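You operate a simulated robot arm through the tools that you are given. There is no shell and no other tool.

The job below is to be done with a simulated two-armed robot. You get a single attempt, and the scene is never put back.

JOB
Fetch the feeler gauge from the top of the purple table and set it on the lower shelf of the orange bench. Pick up the white marker with one hand, pass it to the other hand and put it on the shelf under the purple table. Pull the sliding lid open. Do these in any order.

It is judged by the outcome, as a careful person would: the job done as asked, and still so three seconds after it is handed in. It fails if anything else is knocked over, pushed out of place, dropped, spilled or broken. A push-on lid holds only when it is set on centred and level and pressed home; a screw cap is set on level and turned clockwise until tight.

ROBOT AND FRAMES
Two 7-joint arms with two-finger parallel grippers on one trunk, on a base that moves. Base frame: it is fixed to the floor where the robot stands at the start and does not move with it; the origin is under the middle of the robot, x ahead of it, y to its left, z up. Readings come in mm, degrees, newtons and seconds.
The left shoulder is at the start at [73, 182, 1086], the right one opposite. With the tool pointing down near the work surface each hand reaches from about 300 to 760 mm from the robot's upright axis, wherever it stands, measured 20 degrees to its own side. Places, roughly: feeler gauge [-1500, 1250, 750]; lower shelf of the orange bench [200, 3100, 200]; shelf under the purple table [-1700, 1100, 200]; sliding lid [5300, 3200, 1000]; white marker (3x3x14 cm) [2100, -400, 900]. Payload 3.91 kg a hand.
The TCP of each hand is the grasp point between the finger pads, 30 mm short of the fingertips. In the tool frame z runs along the fingers and y along their closing line. The gripper opens to 110 mm. The fingers are 20 mm wide and 10 mm thick; the gripper's body (48 by 112 mm) begins 55 mm behind the TCP.
Orientation is that of the tool frame in the base frame, as [roll, pitch, yaw] about the fixed x, y, z axes, in that order (R = Rz(yaw) Ry(pitch) Rx(roll)). With the fingers straight down and closing along the base's y, the tool's x points along the base's -x, its y along +y and its z along -z.

CONTROLS
- The arms move only by the tool nudge_tool. It takes "left_plan", "right_plan" or both (then of equal length, played together; a hand with none holds still); each is a list of rows, each a list of 7 numbers: the shift along the tool's x, y, z in units of 30 mm (1.0 is 30 mm), then the turn, a rotation vector about the tool's x, y, z in units of 4 degrees (1.0 is 4 degrees), then the finger opening in mm, from 0 to 110. In form: [[tx, ty, tz, wx, wy, wz, hand], ...]. A call has 1 to 20 rows; each row shifts and turns the commanded pose from where the row before left it, along the tool's axes as they then stand. A call with a number of a shift or a turn outside -1 to 1 is refused whole. Each row takes 0.2 s and may step no farther than 50 mm and 8.6 degrees from the row before; otherwise, or with a gripper value out of range, the whole call is refused. Where a pose cannot be reached the arm comes as near as it can. A force on the tool above 40 N (or 10 N above the force at the start of the call, whichever is more), or a blocked arm, ends the call early, and 0.2 s more pass. Each finger travels about 72 mm/s and halts on what it meets, pressing with about 37 N; the grip force reading is that of the motor and also rises with nothing between the fingers. The clock runs only during rows and for 0.2 s after the last one: add rows that do not move to give the fingers time. The reply holds the time, the measured pose of the TCP, the force on the tool along the base axes, the opening and the grip force, in the units named above and with some noise, with the torque about the TCP (base axes, N m) and any sound that the robot's microphone picked up, and new pictures: "views" is both (left out), scene, wrist or none (wrist: the cameras of the hands that moved).
- Cameras (640 x 400 px; columns grow to the right, rows downward): "scene" is now at [216.2, -6.9, 1265.4]; the picture's right is [-0.08, -1.00, 0.00], its down [-0.62, 0.05, -0.78] and it looks along [0.78, -0.06, -0.63] (base axes); focal length 214 px, centre (320, 200). "left" rides on the left gripper at [72, -17, -103] in its tool frame; the picture's right is [0.23, 0.97, 0.00], its down [-0.76, 0.18, -0.62] and it looks along [-0.61, 0.14, 0.78] (tool axes); focal length 222 px, centre (320, 200). "right" rides on the right gripper at [72, 17, -103] in its tool frame; the picture's right is [-0.23, 0.97, 0.00], its down [-0.76, -0.18, -0.62] and it looks along [-0.61, -0.14, 0.78] (tool axes); focal length 222 px, centre (320, 200). There is no depth. A picture from a camera that has moved, and an enlarged one, comes with that camera's place and axes in the base frame and with its lens.
- lift_body(by): moves the trunk up (or, below 0, down) by that many mm; the arms and the scene camera ride with it, the base frame stays. It gives what a move gives, with no picture.
- base_move(legs): drives the robot by 1 to 6 legs, each [ahead, left, turn to the left] in mm, mm and degrees, along the robot's own axes; the way and the turn of a leg run together, so that a leg with both is an arc; at most 1500 mm and 180 degrees a leg. The arms and the cameras ride along, it lands a little off, and it stops where it bumps. It gives what a move gives, and a new picture of the scene camera.
- turn_head(pan, tilt): turns the head with the scene camera to pan (to the left, within 80 degrees either way) and tilt (down, from -29 to 69), counted from straight ahead of the robot (the tilt from the chest, where the trunk bows). It gives what a move gives, and a new picture of the scene camera.
- inspect(camera, box): a new picture of the part [left, top, right, bottom] of that camera's present view, enlarged. It takes no simulated time.
- sign_off(): hands the job in; it is judged then, once.

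Nothing tells you exact positions but the pictures and the camera data. Unless the task says otherwise, let go and move clear before handing in.

The tools are called after "Call:" as a command line: name --argument value ..., lists and objects as JSON in quotes. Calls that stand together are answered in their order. nudge_tool: Moves the arms, as the interface text tells. Its arguments: {"type":"object","properties":{"left_plan":{"type":"array","items":{"type":"array","items":{"type":"number"}}},"right_plan":{"type":"array","items":{"type":"array","items":{"type":"number"}}},"views":{"type":"string","enum":["both","scene","wrist","none"]}},"required":[]} The other tools are called the same way: lift_body (by) moves the trunk up or down; base_move (legs) drives the base; turn_head (pan, tilt) turns the head that bears the scene camera; inspect (camera, box) takes an enlarged picture of a part of a camera's view; sign_off () hands the job in.

At the start:

```text
t: 0.0
left_tcp_pos: [488.9, 228.9, 1127.3]
left_ee_rot: [-180.0, 0.0, 180.0]
left_wrist_force: [0.1, -0.5, 0.5]
left_torque: [-0.05, 0.01, -0.01]
left_width: 110.1
left_grasp_force: 0.2
right_tcp_pos: [388.7, -188.1, 1135.7]
right_ee_rot: [180.0, 0.0, 180.0]
right_wrist_force: [-0.1, -0.2, -0.2]
right_torque: [0.02, 0.0, -0.05]
right_width: 110.1
right_grasp_force: 0.0
trunk travel left (down, up): [-350.0, 164.0]
robot x, y, heading: [-1.3, 2.1, -0.0]
head pan, tilt (commanded): [-4.4, 38.7]
```

scene: 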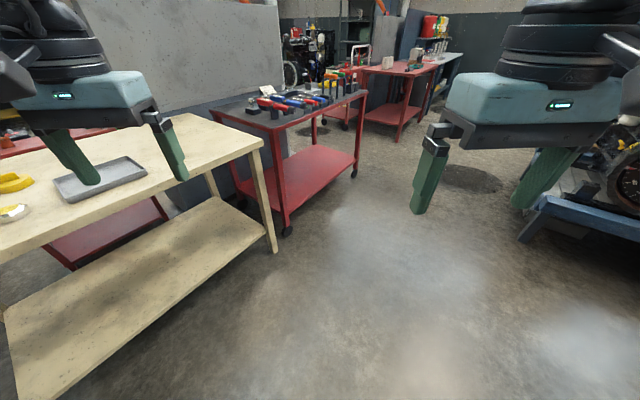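
right: 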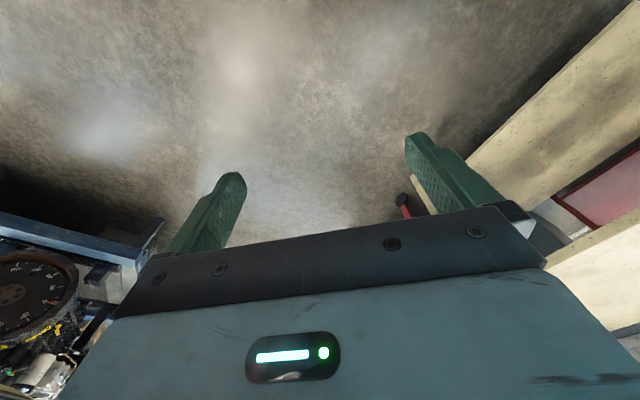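
left: 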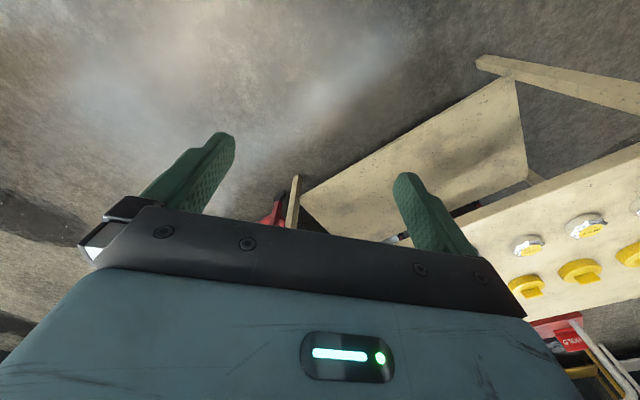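

I see a cream bench to my left, with a red cart and more benches further off. I'll look around with the head before driving anywhere.

Call:
turn_head --pan 75 --tilt 20

Call:
turn_head --pan 30 --tilt 10

Call:
turn_head --pan -20 --tilt 10

Call:
turn_head --pan -75 --tilt 20

```text
t: 1.5
left_tcp_pos: [489.4, 227.8, 1126.9]
left_ee_rot: [-180.0, 0.0, -179.9]
left_wrist_force: [0.2, 0.8, 0.2]
left_torque: [0.01, 0.0, -0.01]
left_width: 110.0
left_grasp_force: 0.0
right_tcp_pos: [389.8, -188.9, 1135.6]
right_ee_rot: [180.0, 0.0, -180.0]
right_wrist_force: [0.3, 0.1, 0.2]
right_torque: [-0.04, 0.03, -0.05]
right_width: 110.1
right_grasp_force: 0.1
trunk travel left (down, up): [-350.0, 164.0]
robot x, y, heading: [1.0, -0.5, -0.2]
head pan, tilt (commanded): [75.0, 20.0]
camera scene: at [154.7, 89.5, 1294.9], right [0.97, -0.26, 0.0], down [-0.09, -0.33, -0.94], along [0.24, 0.91, -0.34], focal length 214 px, centre (320, 200)
```

scene: 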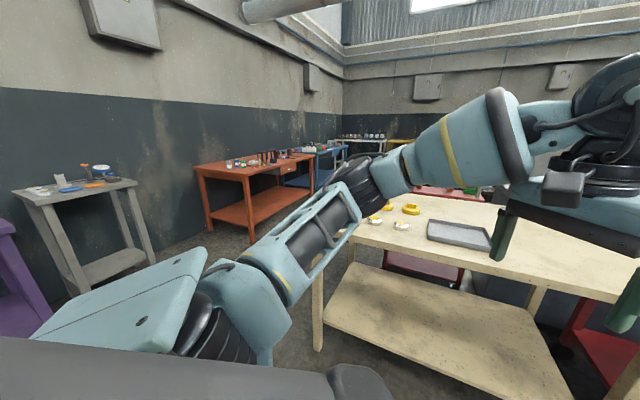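

```text
t: 2.6
left_tcp_pos: [488.7, 229.6, 1127.4]
left_ee_rot: [-179.9, 0.0, -180.0]
left_wrist_force: [-0.8, 0.6, -0.4]
left_torque: [0.0, 0.0, -0.05]
left_width: 110.1
left_grasp_force: 0.0
right_tcp_pos: [388.9, -187.9, 1135.9]
right_ee_rot: [179.9, 0.0, 179.9]
right_wrist_force: [0.5, 0.0, -0.4]
right_torque: [0.0, 0.04, 0.03]
right_width: 109.9
right_grasp_force: 0.1
trunk travel left (down, up): [-350.0, 164.0]
robot x, y, heading: [-1.4, 1.2, -0.1]
head pan, tilt (commanded): [30.0, 10.0]
camera scene: at [211.0, 46.2, 1311.2], right [0.5, -0.87, 0.0], down [-0.15, -0.09, -0.98], along [0.85, 0.49, -0.17], focal length 214 px, centre (320, 200)
```

scene: 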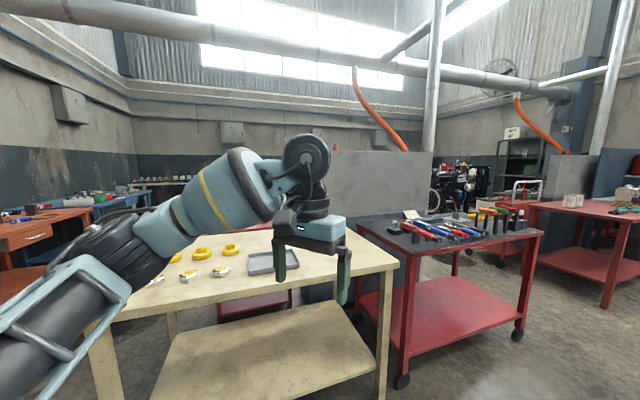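

```text
t: 3.8
left_tcp_pos: [489.4, 228.6, 1126.8]
left_ee_rot: [-180.0, 0.0, 180.0]
left_wrist_force: [0.5, 0.6, -0.2]
left_torque: [-0.01, 0.0, -0.02]
left_width: 109.9
left_grasp_force: 0.0
right_tcp_pos: [389.6, -188.6, 1136.4]
right_ee_rot: [-180.0, 0.1, 180.0]
right_wrist_force: [-0.5, 0.2, -0.2]
right_torque: [-0.04, 0.03, -0.04]
right_width: 110.0
right_grasp_force: 0.0
trunk travel left (down, up): [-350.0, 164.0]
robot x, y, heading: [-1.9, 1.3, -0.1]
head pan, tilt (commanded): [-20.0, 10.0]
camera scene: at [218.0, -32.1, 1311.2], right [-0.34, -0.94, 0.0], down [-0.16, 0.06, -0.98], along [0.93, -0.34, -0.17], focal length 214 px, centre (320, 200)
```

scene: 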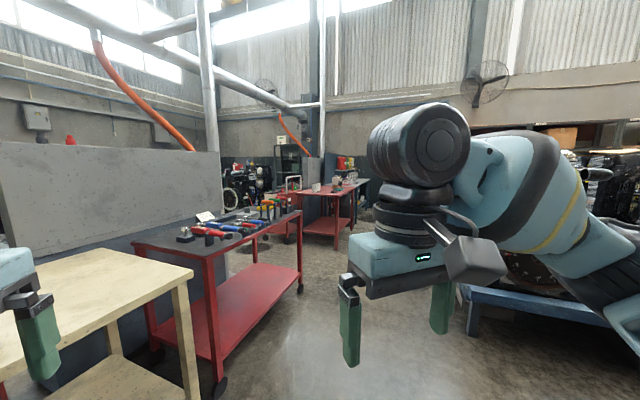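

```text
t: 5.1
left_tcp_pos: [490.7, 228.6, 1127.0]
left_ee_rot: [-180.0, 0.0, -180.0]
left_wrist_force: [0.3, 0.4, -1.1]
left_torque: [-0.02, 0.02, -0.04]
left_width: 109.9
left_grasp_force: 0.1
right_tcp_pos: [388.7, -189.2, 1135.8]
right_ee_rot: [179.9, 0.1, -180.0]
right_wrist_force: [0.5, 0.2, 0.3]
right_torque: [0.01, 0.01, -0.04]
right_width: 109.9
right_grasp_force: 0.0
trunk travel left (down, up): [-350.0, 164.0]
robot x, y, heading: [3.1, -2.7, -0.2]
head pan, tilt (commanded): [-75.0, 20.0]
camera scene: at [154.8, -90.3, 1294.9], right [-0.97, -0.26, 0.0], down [-0.09, 0.33, -0.94], along [0.24, -0.91, -0.34], focal length 214 px, centre (320, 200)
```

scene: 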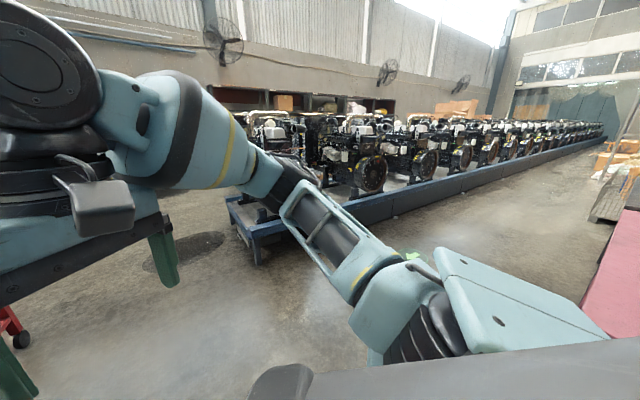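

The marker's rough position falls on the far end of the red tool cart. I'll look there closely.

Call:
turn_head --pan -5 --tilt 20

Call:
inspect --camera "scene" --box '[180, 120, 400, 260]'

```text
t: 6.5
left_tcp_pos: [489.5, 228.1, 1127.6]
left_ee_rot: [-180.0, 0.0, -180.0]
left_wrist_force: [0.4, 0.3, 0.6]
left_torque: [0.01, -0.02, -0.02]
left_width: 109.8
left_grasp_force: 0.2
right_tcp_pos: [388.9, -189.2, 1135.3]
right_ee_rot: [-180.0, 0.0, 180.0]
right_wrist_force: [0.3, 0.3, -0.4]
right_torque: [0.01, 0.03, 0.01]
right_width: 110.1
right_grasp_force: 0.0
trunk travel left (down, up): [-350.0, 164.0]
robot x, y, heading: [0.4, -1.7, 0.1]
head pan, tilt (commanded): [-5.0, 20.0]
camera scene: at [223.3, -8.6, 1294.9], right [-0.09, -1.0, 0.0], down [-0.34, 0.03, -0.94], along [0.94, -0.08, -0.34], focal length 214 px, centre (320, 200)
```

scene: 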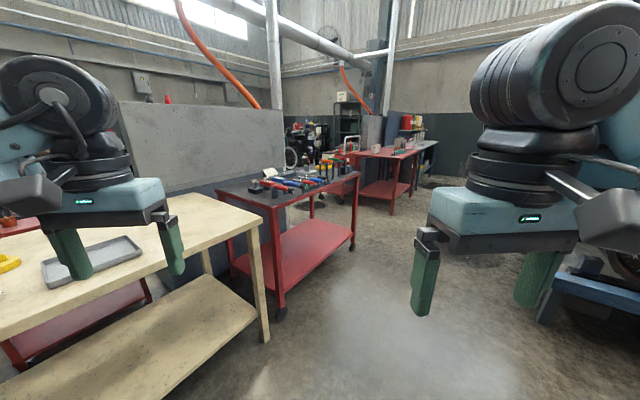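

```text
2.86 times, centred on (290, 190) of scene
camera zoom: at [223.3, -8.6, 1294.9], right [-0.09, -1.0, 0.0], down [-0.34, 0.03, -0.94], along [0.94, -0.08, -0.34], focal length 613 px, centre (406, 229)
```

zoom: 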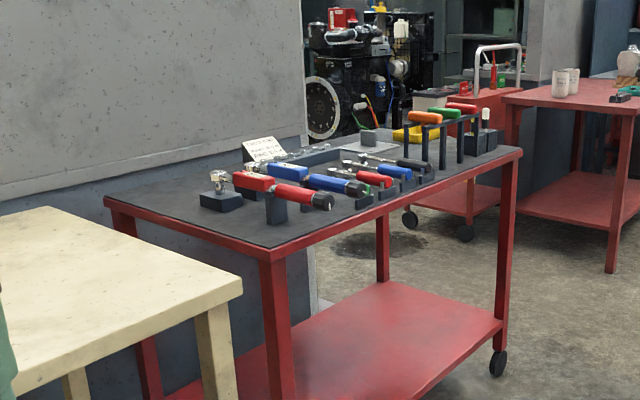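

The white marker stands at the far right end of the red cart, in a holder. The cart is angled about -42° and sits around (1440..2280, 175..-590), so I'll drive towards its front right.

Call:
base_move --legs '[[900, -650, 0], [300, -100, 45]]'

```text
t: 14.6
left_tcp_pos: [1397.0, -102.6, 1127.2]
left_ee_rot: [-180.0, 0.1, -134.4]
left_wrist_force: [0.9, -0.6, 0.0]
left_torque: [0.01, 0.01, 0.01]
left_width: 109.9
left_grasp_force: 0.1
right_tcp_pos: [1625.4, -465.9, 1136.5]
right_ee_rot: [179.9, -0.1, -134.4]
right_wrist_force: [0.2, 0.3, 0.2]
right_torque: [0.01, -0.01, 0.01]
right_width: 110.0
right_grasp_force: 0.0
trunk travel left (down, up): [-350.0, 164.0]
robot x, y, heading: [1220.1, -613.4, 45.6]
head pan, tilt (commanded): [-5.0, 20.0]
camera scene: at [1379.5, -457.8, 1294.9], right [0.65, -0.76, 0.0], down [-0.26, -0.22, -0.94], along [0.71, 0.61, -0.34], focal length 214 px, centre (320, 200)
```

scene: 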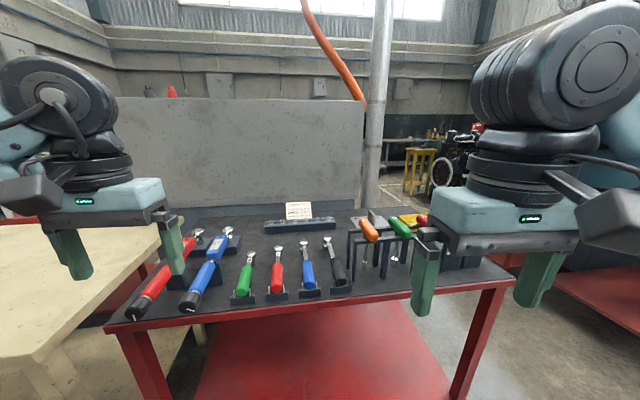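

The cart top is at about z≈830 and the marker is hidden behind the right hand. I'll shift right along the cart and a little closer, then look at the right end.

Call:
base_move --legs '[[100, -520, 0]]'

Call:
turn_head --pan -10 --tilt 35

```text
t: 19.7
left_tcp_pos: [1838.0, -395.8, 1128.4]
left_ee_rot: [-180.0, -0.1, -133.9]
left_wrist_force: [-0.5, -0.5, -0.6]
left_torque: [0.02, -0.03, -0.03]
left_width: 110.3
left_grasp_force: 0.1
right_tcp_pos: [2069.3, -756.7, 1136.6]
right_ee_rot: [-180.0, 0.0, -133.9]
right_wrist_force: [-0.1, 0.0, 0.3]
right_torque: [0.0, 0.02, 0.02]
right_width: 109.8
right_grasp_force: 0.0
trunk travel left (down, up): [-350.0, 164.0]
robot x, y, heading: [1665.4, -908.4, 45.9]
head pan, tilt (commanded): [-5.0, 20.0]
camera scene: at [1824.1, -750.0, 1294.9], right [0.66, -0.75, 0.0], down [-0.26, -0.22, -0.94], along [0.71, 0.62, -0.34], focal length 214 px, centre (320, 200)
```

scene: 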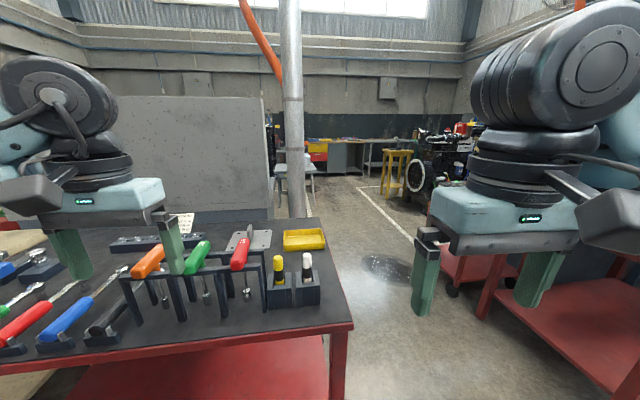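

```text
t: 20.5
left_tcp_pos: [1837.9, -395.0, 1127.4]
left_ee_rot: [-179.9, 0.0, -133.8]
left_wrist_force: [-0.2, 0.3, -0.3]
left_torque: [-0.01, 0.02, -0.01]
left_width: 110.0
left_grasp_force: 0.1
right_tcp_pos: [2069.2, -757.1, 1137.1]
right_ee_rot: [180.0, 0.0, -134.0]
right_wrist_force: [-0.6, -0.2, 0.5]
right_torque: [0.02, -0.02, -0.02]
right_width: 109.8
right_grasp_force: 0.0
trunk travel left (down, up): [-350.0, 164.0]
robot x, y, heading: [1663.6, -906.3, 46.0]
head pan, tilt (commanded): [-10.0, 35.0]
camera scene: at [1824.9, -759.2, 1271.1], right [0.59, -0.81, 0.0], down [-0.46, -0.34, -0.82], along [0.66, 0.48, -0.57], focal length 214 px, centre (320, 200)
```

scene: 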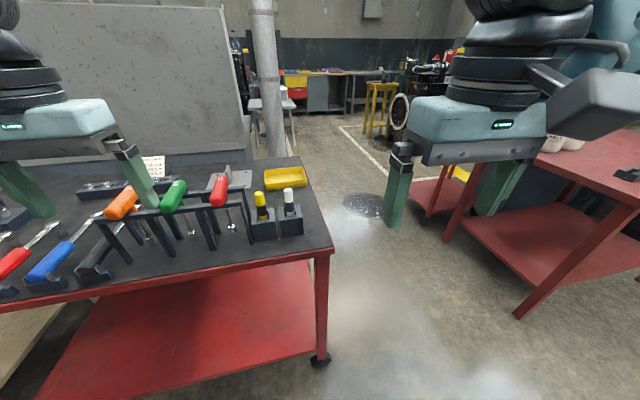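

Call:
inspect --camera "scene" --box '[190, 150, 350, 250]'

```text
4.00 times, centred on (270, 200) of scene
camera zoom: at [1824.9, -759.2, 1271.1], right [0.59, -0.81, 0.0], down [-0.46, -0.34, -0.82], along [0.66, 0.48, -0.57], focal length 858 px, centre (520, 200)
```

zoom: 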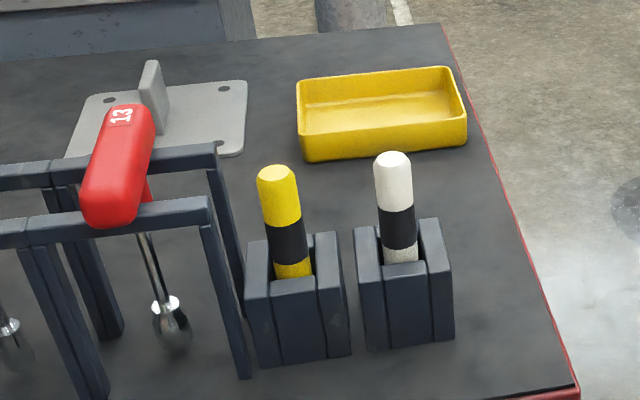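

The white marker stands in a holder next to a yellow one, about 680 mm ahead of me. I'll shift left so it sits in front of the right arm, then use the wrist camera to fix its position.

Call:
base_move --legs '[[30, 190, 0]]'

Call:
inspect --camera "right" --box '[0, 0, 640, 400]'

Call:
inspect --camera "scene" --box '[200, 100, 440, 250]'

```text
t: 22.7
left_tcp_pos: [1731.0, -246.1, 1127.5]
left_ee_rot: [-180.0, 0.0, -134.4]
left_wrist_force: [0.0, -0.2, 0.0]
left_torque: [0.01, 0.0, 0.03]
left_width: 110.0
left_grasp_force: 0.0
right_tcp_pos: [1958.1, -609.1, 1136.6]
right_ee_rot: [-179.9, 0.0, -134.4]
right_wrist_force: [-0.8, -0.3, -0.4]
right_torque: [0.02, -0.01, -0.01]
right_width: 109.9
right_grasp_force: 0.0
trunk travel left (down, up): [-350.0, 164.0]
robot x, y, heading: [1551.4, -754.5, 45.4]
head pan, tilt (commanded): [-10.0, 35.0]
camera scene: at [1714.3, -610.5, 1271.1], right [0.58, -0.81, 0.0], down [-0.47, -0.33, -0.82], along [0.67, 0.48, -0.57], focal length 214 px, centre (320, 200)
```

scene: 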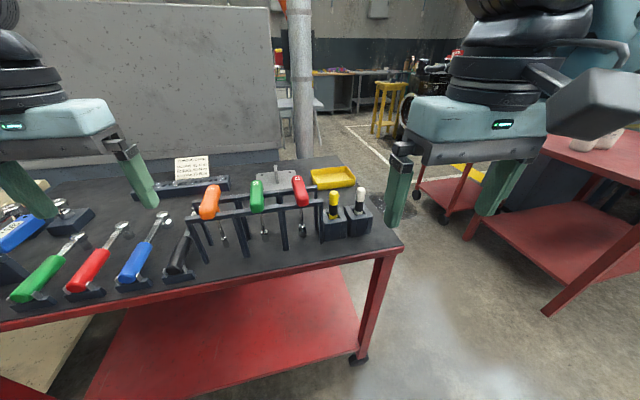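

```text
1.00 times, centred on (320, 200) of right (not enlarged: the box is as wide or as high as the picture)
camera zoom: at [1897.0, -649.1, 1240.4], right [-0.54, 0.84, 0.0], down [0.66, 0.42, 0.62], along [0.53, 0.33, -0.78], focal length 222 px, centre (320, 200)
```

zoom: 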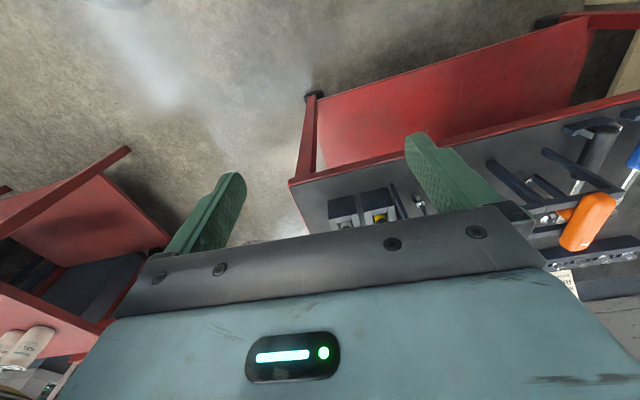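

```text
2.67 times, centred on (320, 175) of scene
camera zoom: at [1714.3, -610.5, 1271.1], right [0.58, -0.81, 0.0], down [-0.47, -0.33, -0.82], along [0.67, 0.48, -0.57], focal length 572 px, centre (320, 267)
```

zoom: 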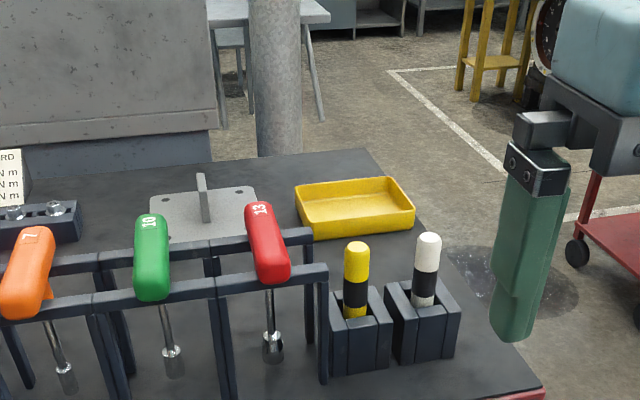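

Triangulating from two views puts the white marker's top at about (2145, -430, 990). The table is at 848 and the holder rim at about 913. I'll move the right hand over it with a narrowed opening, then check with the wrist camera.

Call:
nudge_tool --right_plan '[[-0.96, -0.03, 0, 0, 0, 0, 60], [-0.96, -0.03, 0, 0, 0, 0, 60], [-0.96, -0.03, 0, 0, 0, 0, 60], [-0.96, -0.03, 0, 0, 0, 0, 60], [-0.96, -0.03, 0, 0, 0, 0, 60], [-0.96, -0.03, 0, 0, 0, 0, 60], [-0.96, -0.03, 0, 0, 0, 0, 60], [-0.96, -0.03, 0, 0, 0, 0, 60], [-0.96, -0.03, 0, 0, 0, 0, 60], [0, 0, 0, 0, 0, 0, 60]]' --views "both"

```text
t: 24.9
left_tcp_pos: [1730.8, -245.8, 1127.4]
left_ee_rot: [180.0, 0.0, -134.4]
left_wrist_force: [0.6, -0.4, -0.6]
left_torque: [0.03, -0.03, 0.01]
left_width: 109.9
left_grasp_force: 0.0
right_tcp_pos: [2146.6, -430.8, 1135.9]
right_ee_rot: [-180.0, -0.1, -134.3]
right_wrist_force: [-0.8, -0.1, 0.0]
right_torque: [0.02, 0.01, -0.02]
right_width: 60.1
right_grasp_force: 0.0
trunk travel left (down, up): [-350.0, 164.0]
robot x, y, heading: [1551.7, -758.9, 45.8]
head pan, tilt (commanded): [-10.0, 35.0]
camera scene: at [1714.7, -611.3, 1271.1], right [0.58, -0.81, 0.0], down [-0.47, -0.33, -0.82], along [0.67, 0.48, -0.57], focal length 214 px, centre (320, 200)
camera right: at [2084.8, -470.8, 1240.8], right [-0.54, 0.84, 0.0], down [0.66, 0.42, 0.62], along [0.53, 0.34, -0.78], focal length 222 px, centre (320, 200)
```

scene: 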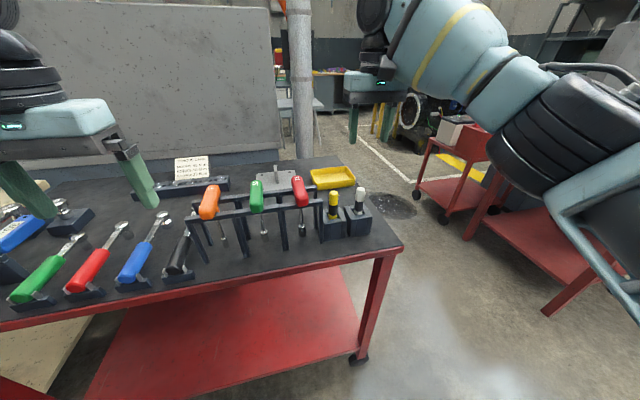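
right: 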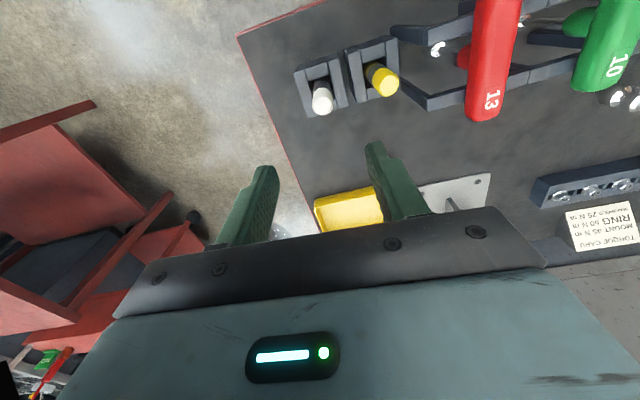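

The wrist camera shows the marker roughly under the hand, about 5–9 mm off. I'll lower partway and check again.

Call:
nudge_tool --right_plan '[[0.07, 0.03, 0.9, 0, 0, 0, 60], [0.07, 0.03, 0.9, 0, 0, 0, 60], [0, 0, 0.7, 0, 0, 0, 60], [0, 0, 0, 0, 0, 0, 60]]' --views "wrist"

Call:
inspect --camera "right" --box '[220, 40, 420, 165]'

Call:
inspect --camera "scene" --box '[280, 80, 440, 180]'

```text
t: 25.9
left_tcp_pos: [1730.9, -246.5, 1127.6]
left_ee_rot: [179.9, 0.1, -134.3]
left_wrist_force: [0.6, 0.0, -0.5]
left_torque: [-0.01, 0.0, -0.04]
left_width: 109.8
left_grasp_force: 0.0
right_tcp_pos: [2141.8, -430.4, 1060.3]
right_ee_rot: [-180.0, 0.0, -134.5]
right_wrist_force: [-0.1, 0.6, 0.5]
right_torque: [-0.04, -0.01, -0.02]
right_width: 59.7
right_grasp_force: 0.0
trunk travel left (down, up): [-350.0, 164.0]
robot x, y, heading: [1551.7, -755.8, 45.6]
head pan, tilt (commanded): [-10.0, 35.0]
camera right: at [2079.8, -470.8, 1165.6], right [-0.54, 0.84, 0.0], down [0.66, 0.42, 0.62], along [0.53, 0.33, -0.78], focal length 222 px, centre (320, 200)
```

right: 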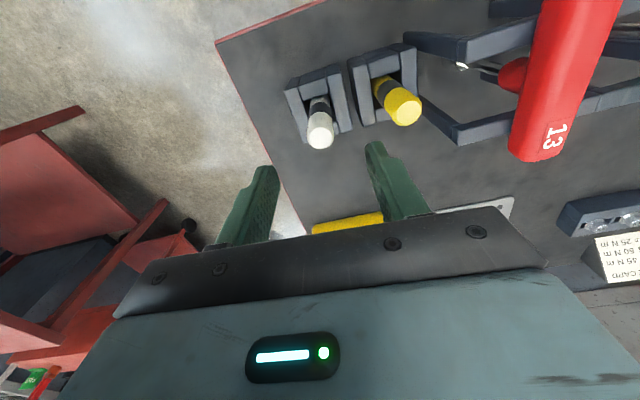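

```text
3.20 times, centred on (320, 102) of right
camera zoom: at [2079.8, -470.8, 1165.6], right [-0.54, 0.84, 0.0], down [0.66, 0.42, 0.62], along [0.53, 0.33, -0.78], focal length 711 px, centre (320, 512)
```

zoom: 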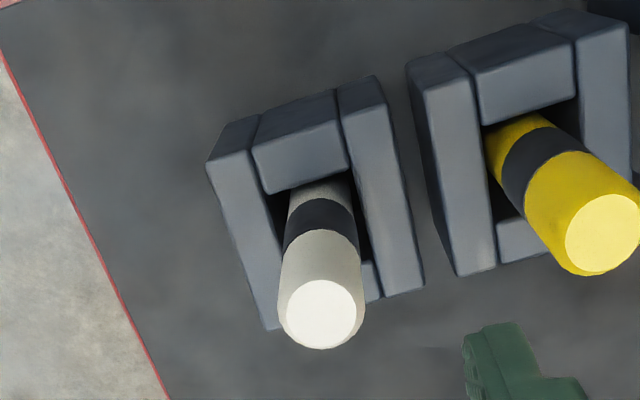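

```text
4.00 times, centred on (360, 130) of scene
camera zoom: at [1714.2, -610.7, 1271.1], right [0.58, -0.81, 0.0], down [-0.47, -0.33, -0.82], along [0.67, 0.48, -0.57], focal length 858 px, centre (160, 480)
```

zoom: 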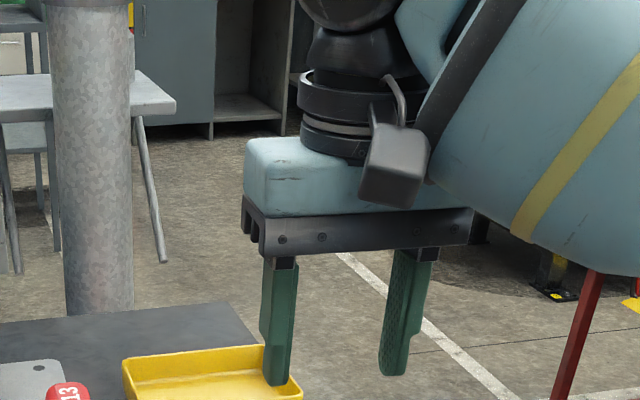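

The marker is vertical and centred between the fingers. I'll descend so the TCP sits about 30 mm below its top, then close.

Call:
nudge_tool --right_plan '[[0, 0.03, 0.8, 0, 0, 0, 60], [0, 0, 0.8, 0, 0, 0, 60], [0, 0, 0.8, 0, 0, 0, 60], [0, 0, 0.8, 0, 0, 0, 60], [0, 0, 0, 0, 0, 0, 60]]' --views "both"

Call:
inspect --camera "scene" --box '[280, 120, 440, 220]'

```text
t: 27.1
left_tcp_pos: [1730.8, -245.7, 1126.7]
left_ee_rot: [179.9, 0.1, -134.3]
left_wrist_force: [-0.3, 0.7, -0.2]
left_torque: [0.04, -0.03, -0.02]
left_width: 109.9
left_grasp_force: 0.1
right_tcp_pos: [2140.7, -433.0, 965.7]
right_ee_rot: [-180.0, -0.1, -134.4]
right_wrist_force: [-0.6, 0.2, 0.0]
right_torque: [-0.03, 0.01, 0.02]
right_width: 59.8
right_grasp_force: 0.0
trunk travel left (down, up): [-350.0, 164.0]
robot x, y, heading: [1555.7, -757.6, 45.5]
head pan, tilt (commanded): [-10.0, 35.0]
camera scene: at [1714.3, -610.7, 1271.1], right [0.58, -0.81, 0.0], down [-0.47, -0.33, -0.82], along [0.67, 0.48, -0.57], focal length 214 px, centre (320, 200)
camera right: at [2079.2, -472.8, 1070.3], right [-0.54, 0.84, 0.0], down [0.66, 0.42, 0.62], along [0.53, 0.33, -0.78], focal length 222 px, centre (320, 200)
```

scene: 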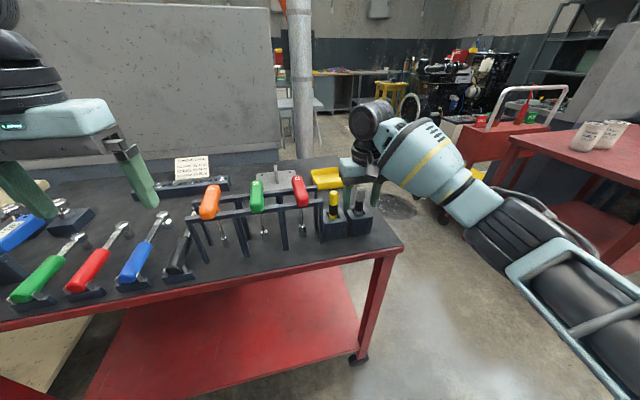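
right: 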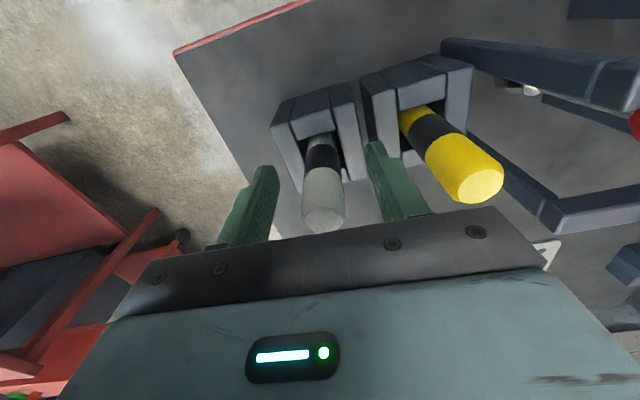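

```text
4.00 times, centred on (360, 170) of scene
camera zoom: at [1714.3, -610.7, 1271.1], right [0.58, -0.81, 0.0], down [-0.47, -0.33, -0.82], along [0.67, 0.48, -0.57], focal length 858 px, centre (160, 320)
```

zoom: 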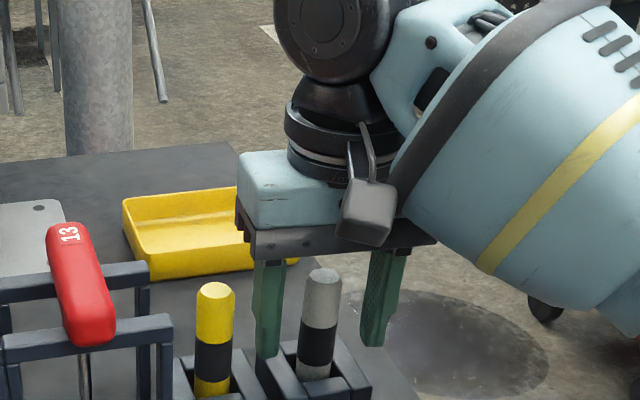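

The marker sits nicely between the fingers with the tips just above the holder. I'll shift a few mm forward to centre it and close.

Call:
nudge_tool --right_plan '[[-0.12, 0, 0, 0, 0, 0, 60], [0, 0, 0, 0, 0, 0, 40], [0, 0, 0, 0, 0, 0, 10], [0, 0, 0, 0, 0, 0, 10], [0, 0, 0, 0, 0, 0, 10], [0, 0, 0, 0, 0, 0, 10]]' --views "wrist"

```text
t: 28.5
left_tcp_pos: [1730.4, -246.6, 1126.3]
left_ee_rot: [180.0, 0.1, -134.4]
left_wrist_force: [0.4, 0.1, -0.7]
left_torque: [-0.01, -0.01, -0.02]
left_width: 109.9
left_grasp_force: 0.1
right_tcp_pos: [2142.7, -429.6, 965.8]
right_ee_rot: [-179.9, 0.0, -134.3]
right_wrist_force: [1.3, 0.2, -0.4]
right_torque: [0.0, -0.01, -0.02]
right_width: 21.5
right_grasp_force: 36.9
trunk travel left (down, up): [-350.0, 164.0]
robot x, y, heading: [1549.3, -754.5, 45.9]
head pan, tilt (commanded): [-10.0, 35.0]
camera right: at [2081.7, -469.6, 1070.6], right [-0.54, 0.84, 0.0], down [0.66, 0.42, 0.62], along [0.53, 0.33, -0.78], focal length 222 px, centre (320, 200)
```

right: 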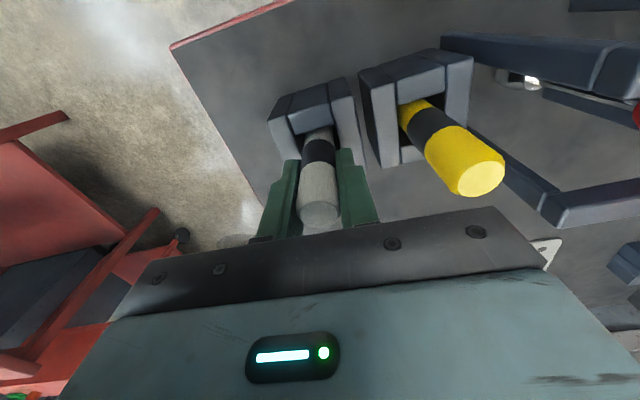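

The marker is gripped, with the width reading 21.5 mm at 37 N. I'll lift straight up.

Call:
nudge_tool --right_plan '[[0, 0, -0.5, 0, 0, 0, 5], [0, 0, -0.8, 0, 0, 0, 5], [0, 0, -0.8, 0, 0, 0, 5], [0, 0, -0.9, 0, 0, 0, 5], [0, 0, -0.9, 0, 0, 0, 5], [0, 0, -0.9, 0, 0, 0, 5], [0, 0, -0.9, 0, 0, 0, 5], [0, 0, -0.6, 0, 0, 0, 5], [0, 0, 0, 0, 0, 0, 5]]' --views "both"

```text
t: 30.5
left_tcp_pos: [1731.1, -247.0, 1126.1]
left_ee_rot: [180.0, 0.0, -134.4]
left_wrist_force: [0.0, -0.6, -0.7]
left_torque: [0.03, -0.01, -0.02]
left_width: 109.9
left_grasp_force: 0.0
right_tcp_pos: [2145.9, -429.2, 1155.7]
right_ee_rot: [-180.0, 0.0, -134.4]
right_wrist_force: [0.2, -0.7, -1.3]
right_torque: [0.0, -0.01, 0.0]
right_width: 21.3
right_grasp_force: 37.1
trunk travel left (down, up): [-350.0, 164.0]
robot x, y, heading: [1552.4, -757.4, 45.5]
head pan, tilt (commanded): [-10.0, 35.0]
camera scene: at [1714.8, -610.8, 1271.0], right [0.58, -0.81, 0.0], down [-0.47, -0.33, -0.82], along [0.67, 0.48, -0.57], focal length 214 px, centre (320, 200)
camera right: at [2084.3, -468.3, 1258.9], right [-0.54, 0.84, 0.0], down [0.66, 0.42, 0.62], along [0.53, 0.33, -0.78], focal length 222 px, centre (320, 200)
```

scene: 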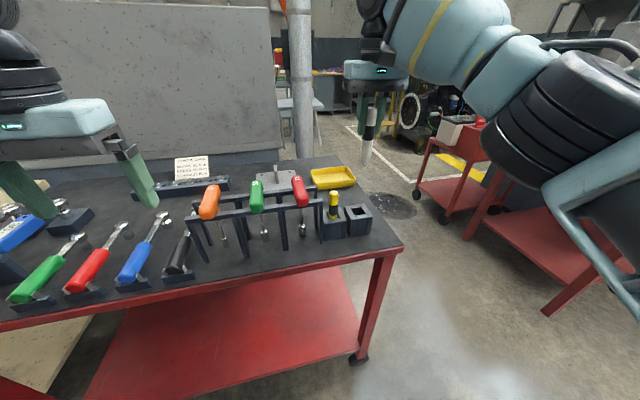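
right: 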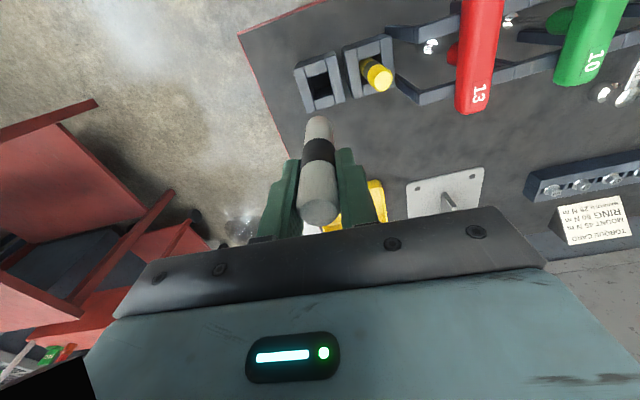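

The marker is out of its holder. I'll back away from the cart, bring the right hand in front of the chest, and set up the hand-over.

Call:
base_move --legs '[[-350, 0, 0]]'

Call:
nudge_tool --right_plan '[[0.8, 0.8, 0.3, 0, 0, 0, 5], [0.8, 0.8, 0.3, 0, 0, 0, 5], [0.8, 0.8, 0.3, 0, 0, 0, 5], [0.8, 0.8, 0.3, 0, 0, 0, 5], [0.8, 0.8, 0.3, 0, 0, 0, 5], [0.2, 0.8, 0.3, 0, 0, 0, 5], [0, 0.6, 0, 0, 0, 0, 5], [0, 0, 0, 0, 0, 0, 5]]' --left_plan '[[-0.2, 0.5, 0, 0, -1, 0, 110], [-0.2, 0.5, 0, 0, -1, 0, 110], [-0.2, 0.5, 0, 0, -1, 0, 110], [-0.2, 0.5, 0, 0, -1, 0, 110], [-0.2, 0.5, 0, 0, -1, 0, 110], [0, 0, 0, 0, -1, 0, 110], [0, 0, 0, 0, -1, 0, 110], [0, 0, 0, 0, -1, 0, 110]]' --views "scene"

```text
t: 32.8
left_tcp_pos: [1480.5, -500.6, 1126.8]
left_ee_rot: [-180.0, 0.0, -134.1]
left_wrist_force: [-0.6, -0.4, 0.5]
left_torque: [0.01, -0.02, 0.03]
left_width: 110.0
left_grasp_force: 0.1
right_tcp_pos: [1895.2, -680.9, 1155.0]
right_ee_rot: [179.9, 0.0, -134.2]
right_wrist_force: [0.9, -0.3, -0.8]
right_torque: [0.0, 0.0, 0.0]
right_width: 21.1
right_grasp_force: 37.3
trunk travel left (down, up): [-350.0, 164.0]
robot x, y, heading: [1301.2, -1011.2, 45.9]
head pan, tilt (commanded): [-10.0, 35.0]
camera scene: at [1464.7, -865.6, 1271.1], right [0.59, -0.81, 0.0], down [-0.46, -0.34, -0.82], along [0.66, 0.48, -0.57], focal length 214 px, centre (320, 200)
```

scene: 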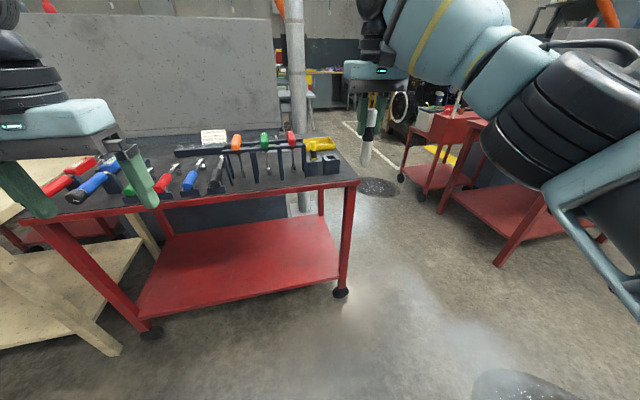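

```text
t: 34.6
left_tcp_pos: [1446.9, -427.7, 1132.1]
left_ee_rot: [-179.9, 32.1, -134.1]
left_wrist_force: [0.5, -0.6, 0.8]
left_torque: [0.02, -0.02, 0.02]
left_width: 110.0
left_grasp_force: 0.0
right_tcp_pos: [1693.1, -658.3, 1100.7]
right_ee_rot: [-180.0, 0.0, -134.2]
right_wrist_force: [-0.6, -0.2, -0.5]
right_torque: [-0.04, 0.01, -0.01]
right_width: 21.6
right_grasp_force: 37.3
trunk travel left (down, up): [-350.0, 164.0]
robot x, y, heading: [1301.9, -1011.1, 45.7]
head pan, tilt (commanded): [-10.0, 35.0]
camera scene: at [1465.0, -865.6, 1271.1], right [0.59, -0.81, 0.0], down [-0.47, -0.34, -0.82], along [0.66, 0.48, -0.57], focal length 214 px, centre (320, 200)
```

scene: 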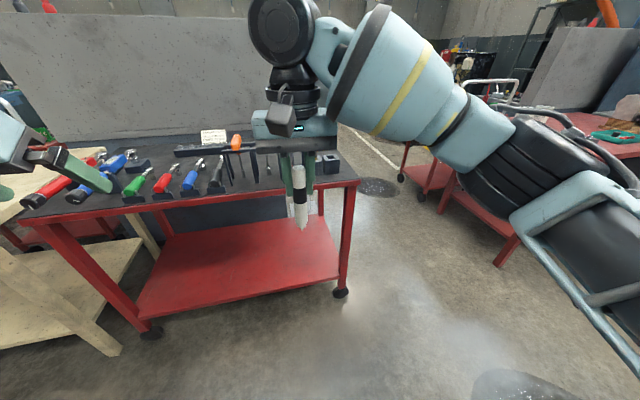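

The right hand holds the marker vertically at (526, -34) in my frame. Next I'll pitch the left hand up to nearly level and then yaw it to point right.

Call:
nudge_tool --left_plan '[[0, 0, 0, 0, -1, 0, 80], [0, 0, 0, 0, -1, 0, 80], [0, 0, 0, 0, -1, 0, 80], [0, 0, 0, 0, -1, 0, 80], [0, 0, 0, 0, -1, 0, 80], [0, 0, 0, 0, -1, 0, 80], [0, 0, 0, 0, -1, 0, 80], [0, 0, 0, 0, -1, 0, 80], [0, 0, 0, 0, -1, 0, 80], [0, 0, 0, 0, -1, 0, 80]]' --views "none"

Call:
turn_head --pan 12 --tilt 30

```text
t: 36.8
left_tcp_pos: [1447.2, -427.7, 1131.7]
left_ee_rot: [-179.8, 72.1, -134.0]
left_wrist_force: [0.4, -0.2, -0.4]
left_torque: [-0.03, 0.0, 0.01]
left_width: 80.1
left_grasp_force: 0.0
right_tcp_pos: [1693.2, -659.4, 1100.0]
right_ee_rot: [-179.9, -0.1, -134.2]
right_wrist_force: [-0.4, 0.3, -0.1]
right_torque: [0.02, -0.02, 0.0]
right_width: 21.3
right_grasp_force: 37.0
trunk travel left (down, up): [-350.0, 164.0]
robot x, y, heading: [1302.9, -1014.5, 46.0]
head pan, tilt (commanded): [-10.0, 35.0]
```

```text
t: 37.7
left_tcp_pos: [1446.2, -427.4, 1130.9]
left_ee_rot: [-179.9, 72.1, -134.0]
left_wrist_force: [-0.6, -0.3, 0.3]
left_torque: [0.01, -0.02, 0.03]
left_width: 79.8
left_grasp_force: 0.1
right_tcp_pos: [1692.8, -658.2, 1101.2]
right_ee_rot: [180.0, 0.0, -134.2]
right_wrist_force: [-0.2, 0.8, -0.8]
right_torque: [-0.02, 0.02, 0.01]
right_width: 21.7
right_grasp_force: 36.7
trunk travel left (down, up): [-350.0, 164.0]
robot x, y, heading: [1304.7, -1008.9, 45.9]
head pan, tilt (commanded): [12.0, 30.0]
camera scene: at [1441.8, -840.4, 1278.8], right [0.85, -0.53, 0.0], down [-0.27, -0.42, -0.87], along [0.46, 0.73, -0.5], focal length 214 px, centre (320, 200)
```

scene: 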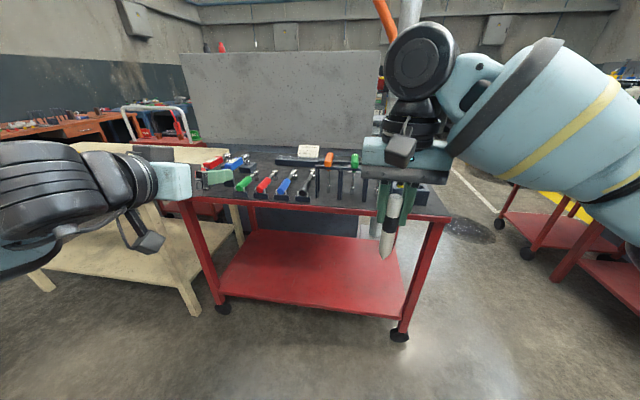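

The left hand now points forward. Next I'll yaw it right by 76°.

Call:
nudge_tool --left_plan '[[0, 0, 0, 0.951, 0, 0.309, 80], [0, 0, 0, 0.951, 0, 0.309, 80], [0, 0, 0, 0.951, 0, 0.309, 80], [0, 0, 0, 0.951, 0, 0.309, 80], [0, 0, 0, 0.951, 0, 0.309, 80], [0, 0, 0, 0.951, 0, 0.309, 80], [0, 0, 0, 0.951, 0, 0.309, 80], [0, 0, 0, 0.951, 0, 0.309, 80], [0, 0, 0, 0.951, 0, 0.309, 80], [0, 0, 0, 0.951, 0, 0.309, 80], [0, 0, 0, 0.951, 0, 0.309, 80], [0, 0, 0, 0.951, 0, 0.309, 80], [0, 0, 0, 0.951, 0, 0.309, 80], [0, 0, 0, 0.951, 0, 0.309, 80], [0, 0, 0, 0.951, 0, 0.309, 80], [0, 0, 0, 0.951, 0, 0.309, 80], [0, 0, 0, 0.951, 0, 0.309, 80], [0, 0, 0, 0.951, 0, 0.309, 80], [0, 0, 0, 0.951, 0, 0.309, 80], [0, 0, 0, 0, 0, 0, 80]]' --views "both"

```text
t: 41.9
left_tcp_pos: [1447.7, -426.8, 1130.9]
left_ee_rot: [179.9, 71.9, -170.2]
left_wrist_force: [0.0, 0.2, -0.4]
left_torque: [-0.02, -0.03, -0.01]
left_width: 80.1
left_grasp_force: 0.0
left hand out of reach, approached as far as the arm can: row 10, 11, 12, 13, 14, 15, 16, 17, 18, 19
right_tcp_pos: [1692.5, -659.1, 1102.3]
right_ee_rot: [-180.0, 0.0, -134.2]
right_wrist_force: [-0.3, -1.1, 0.2]
right_torque: [-0.01, 0.01, 0.02]
right_width: 21.5
right_grasp_force: 37.0
trunk travel left (down, up): [-350.0, 164.0]
robot x, y, heading: [1301.5, -1010.9, 45.7]
head pan, tilt (commanded): [12.0, 30.0]
camera scene: at [1441.7, -840.4, 1278.8], right [0.85, -0.53, 0.0], down [-0.27, -0.42, -0.87], along [0.46, 0.73, -0.5], focal length 214 px, centre (320, 200)
camera left: at [1332.9, -464.7, 1093.5], right [-0.24, 0.95, -0.22], down [-0.38, 0.11, 0.92], along [0.89, 0.3, 0.34], focal length 222 px, centre (320, 200)
```

scene: 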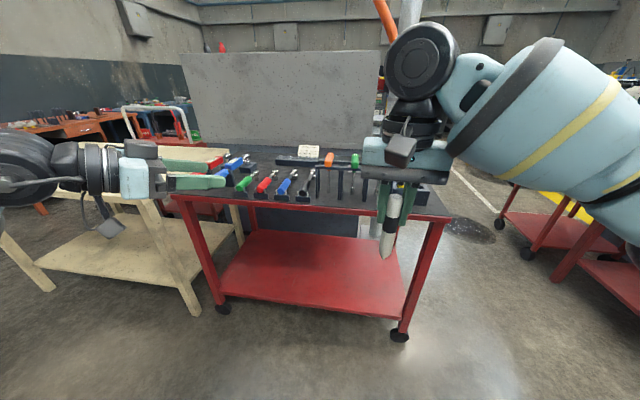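
left: 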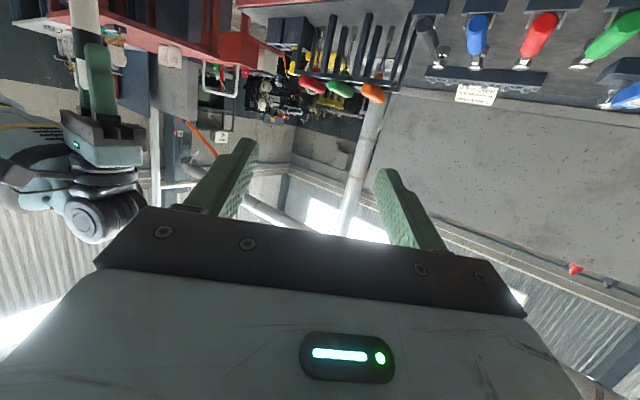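

The left hand stopped at 36° of yaw, which is still usable. I'll move the right hand a little forward and left for more room, and check how the left responds to a zero-motion row.

Call:
nudge_tool --right_plan '[[-0.8, 0.6, 0, 0, 0, 0, 5], [-0.8, 0.6, 0, 0, 0, 0, 5], [-0.8, 0.6, 0, 0, 0, 0, 5], [-0.8, 0.6, 0, 0, 0, 0, 5], [0, 0, 0, 0, 0, 0, 5]]' --left_plan '[[0, 0, 0, 0, 0, 0, 80], [0, 0, 0, 0, 0, 0, 80], [0, 0, 0, 0, 0, 0, 80], [0, 0, 0, 0, 0, 0, 80], [0, 0, 0, 0, 0, 0, 80]]' --views "none"

```text
t: 43.3
left_tcp_pos: [1448.4, -427.7, 1131.8]
left_ee_rot: [179.8, 72.0, -170.2]
left_wrist_force: [0.8, -0.1, -0.5]
left_torque: [0.03, 0.02, 0.02]
left_width: 79.7
left_grasp_force: 0.1
right_tcp_pos: [1776.0, -574.6, 1068.3]
right_ee_rot: [178.5, -3.8, -141.0]
right_wrist_force: [-0.6, -0.6, -1.2]
right_torque: [-0.01, -0.03, -0.02]
right_width: 21.1
right_grasp_force: 37.1
right hand out of reach, approached as far as the arm can: row 4
trunk travel left (down, up): [-350.0, 164.0]
robot x, y, heading: [1302.7, -1012.9, 45.9]
head pan, tilt (commanded): [12.0, 30.0]
stopped in row 5 (right hand): the arm was blocked; the commanded pose is now the measured one
```

The right arm ended in an unexpected pose, slightly lowered and turned. I'll look before moving anything.

Call:
inspect --camera "scene" --box '[0, 0, 640, 400]'

Call:
inspect --camera "right" --box '[0, 0, 640, 400]'

```text
1.00 times, centred on (320, 200) of scene (not enlarged: the box is as wide or as high as the picture)
camera zoom: at [1442.3, -840.5, 1278.8], right [0.85, -0.53, 0.0], down [-0.27, -0.42, -0.87], along [0.46, 0.73, -0.5], focal length 214 px, centre (320, 200)
```

zoom: 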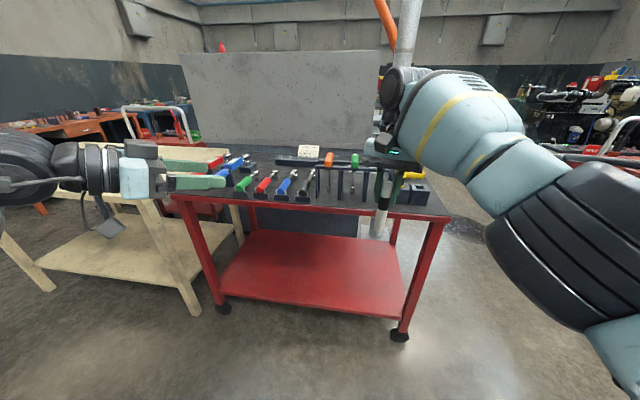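

```text
1.00 times, centred on (320, 200) of right (not enlarged: the box is as wide or as high as the picture)
camera zoom: at [1717.4, -603.9, 1178.9], right [-0.44, 0.9, 0.01], down [0.74, 0.35, 0.57], along [0.51, 0.25, -0.82], focal length 222 px, centre (320, 200)
```

zoom: 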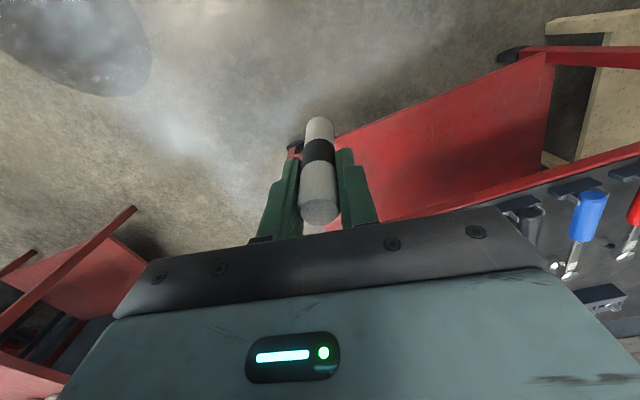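

The right arm simply hit its reach limit across the body. I'll bring the right hand back closer and restore its orientation.

Call:
nudge_tool --right_plan '[[0.8, -0.1, -0.15, 0.0625, -0.158, -0.283, 5], [0.8, -0.1, -0.15, 0.0625, -0.158, -0.283, 5], [0.8, -0.1, -0.15, 0.0625, -0.158, -0.283, 5], [0.8, -0.1, -0.15, 0.0625, -0.158, -0.283, 5], [0.8, -0.1, -0.15, 0.0625, -0.158, -0.283, 5], [0.8, -0.1, -0.15, 0.0625, -0.158, -0.283, 5], [0, 0, 0, 0, 0, 0, 5]]' --views "scene"

```text
t: 44.9
left_tcp_pos: [1447.0, -427.4, 1131.6]
left_ee_rot: [-180.0, 72.0, -170.2]
left_wrist_force: [-1.2, 0.0, 0.2]
left_torque: [0.01, -0.02, 0.0]
left_width: 79.9
left_grasp_force: 0.1
right_tcp_pos: [1680.1, -683.9, 1101.1]
right_ee_rot: [179.9, 0.2, -134.0]
right_wrist_force: [0.2, -0.1, -1.3]
right_torque: [0.0, -0.02, 0.0]
right_width: 21.4
right_grasp_force: 36.9
trunk travel left (down, up): [-350.0, 164.0]
robot x, y, heading: [1301.5, -1012.4, 45.8]
head pan, tilt (commanded): [12.0, 30.0]
camera scene: at [1441.8, -840.1, 1278.8], right [0.85, -0.53, 0.0], down [-0.27, -0.42, -0.87], along [0.46, 0.73, -0.5], focal length 214 px, centre (320, 200)
```

scene: 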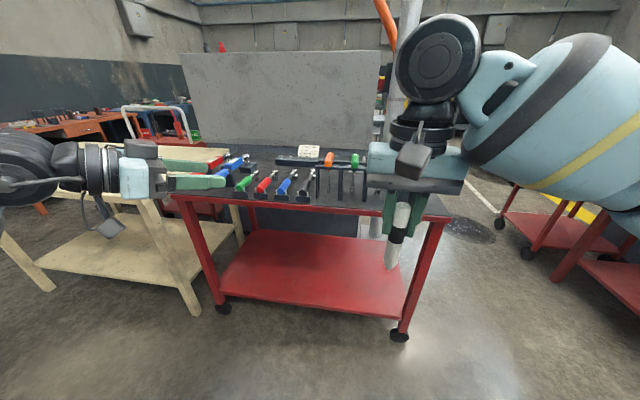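

The right hand is back at (499, -42). For a roomier pass I'll tilt the left hand to 45° below level, turn the right hand 36° so both closing lines are parallel, and push the right slightly forward.

Call:
nudge_tool --right_plan '[[0, 0, 0, 0, 0, 1, 5], [0, 0, 0, 0, 0, 1, 5], [0, 0, 0, 0, 0, 1, 5], [0, 0, 0, 0, 0, 1, 5], [0, 0, 0, 0, 0, 1, 5], [0, 0, 0, 0, 0, 1, 5], [0, 0, 0, 0, 0, 1, 5], [0, 0, 0, 0, 0, 1, 5], [0, 0, 0, 0, 0, 1, 5], [-0.6, -0.5, 0, 0, 0, 0, 5], [-0.6, -0.5, 0, 0, 0, 0, 5], [0, 0, 0, 0, 0, 0, 5]]' --left_plan '[[0, 0, 0, 0, 1, 0, 80], [0, 0, 0, 0, 1, 0, 80], [0, 0, 0, 0, 1, 0, 80], [0, 0, 0, 0, 1, 0, 80], [0, 0, 0, 0, 1, 0, 80], [0, 0, 0, 0, 1, 0, 80], [0, 0, 0, 0, 0.75, 0, 80], [0, 0, 0, 0, 0, 0, 80], [0, 0, 0, 0, 0, 0, 80], [0, 0, 0, 0, 0, 0, 80], [0, 0, 0, 0, 0, 0, 80], [0, 0, 0, 0, 0, 0, 80]]' --views "scene"

```text
t: 47.5
left_tcp_pos: [1446.4, -427.2, 1132.4]
left_ee_rot: [-180.0, 45.0, -170.0]
left_wrist_force: [-0.5, 0.3, 0.0]
left_torque: [0.02, -0.05, 0.01]
left_width: 80.0
left_grasp_force: 0.1
right_tcp_pos: [1719.5, -706.5, 1101.2]
right_ee_rot: [179.8, 0.1, -169.9]
right_wrist_force: [-0.6, -0.2, -0.1]
right_torque: [0.0, 0.01, -0.01]
right_width: 21.7
right_grasp_force: 37.4
trunk travel left (down, up): [-350.0, 164.0]
robot x, y, heading: [1302.4, -1010.8, 45.9]
head pan, tilt (commanded): [12.0, 30.0]
camera scene: at [1441.5, -840.2, 1278.8], right [0.85, -0.53, 0.0], down [-0.27, -0.42, -0.87], along [0.46, 0.73, -0.5], focal length 214 px, centre (320, 200)
```

scene: 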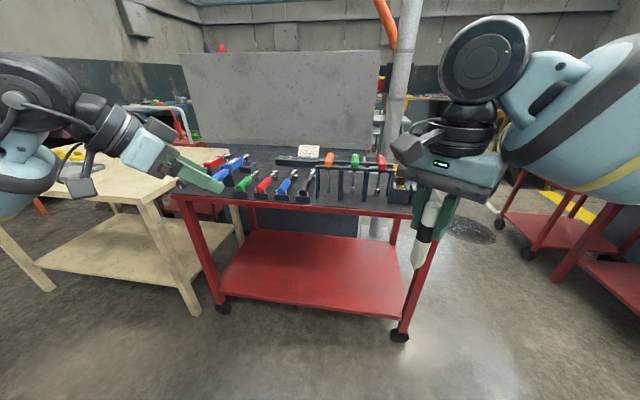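

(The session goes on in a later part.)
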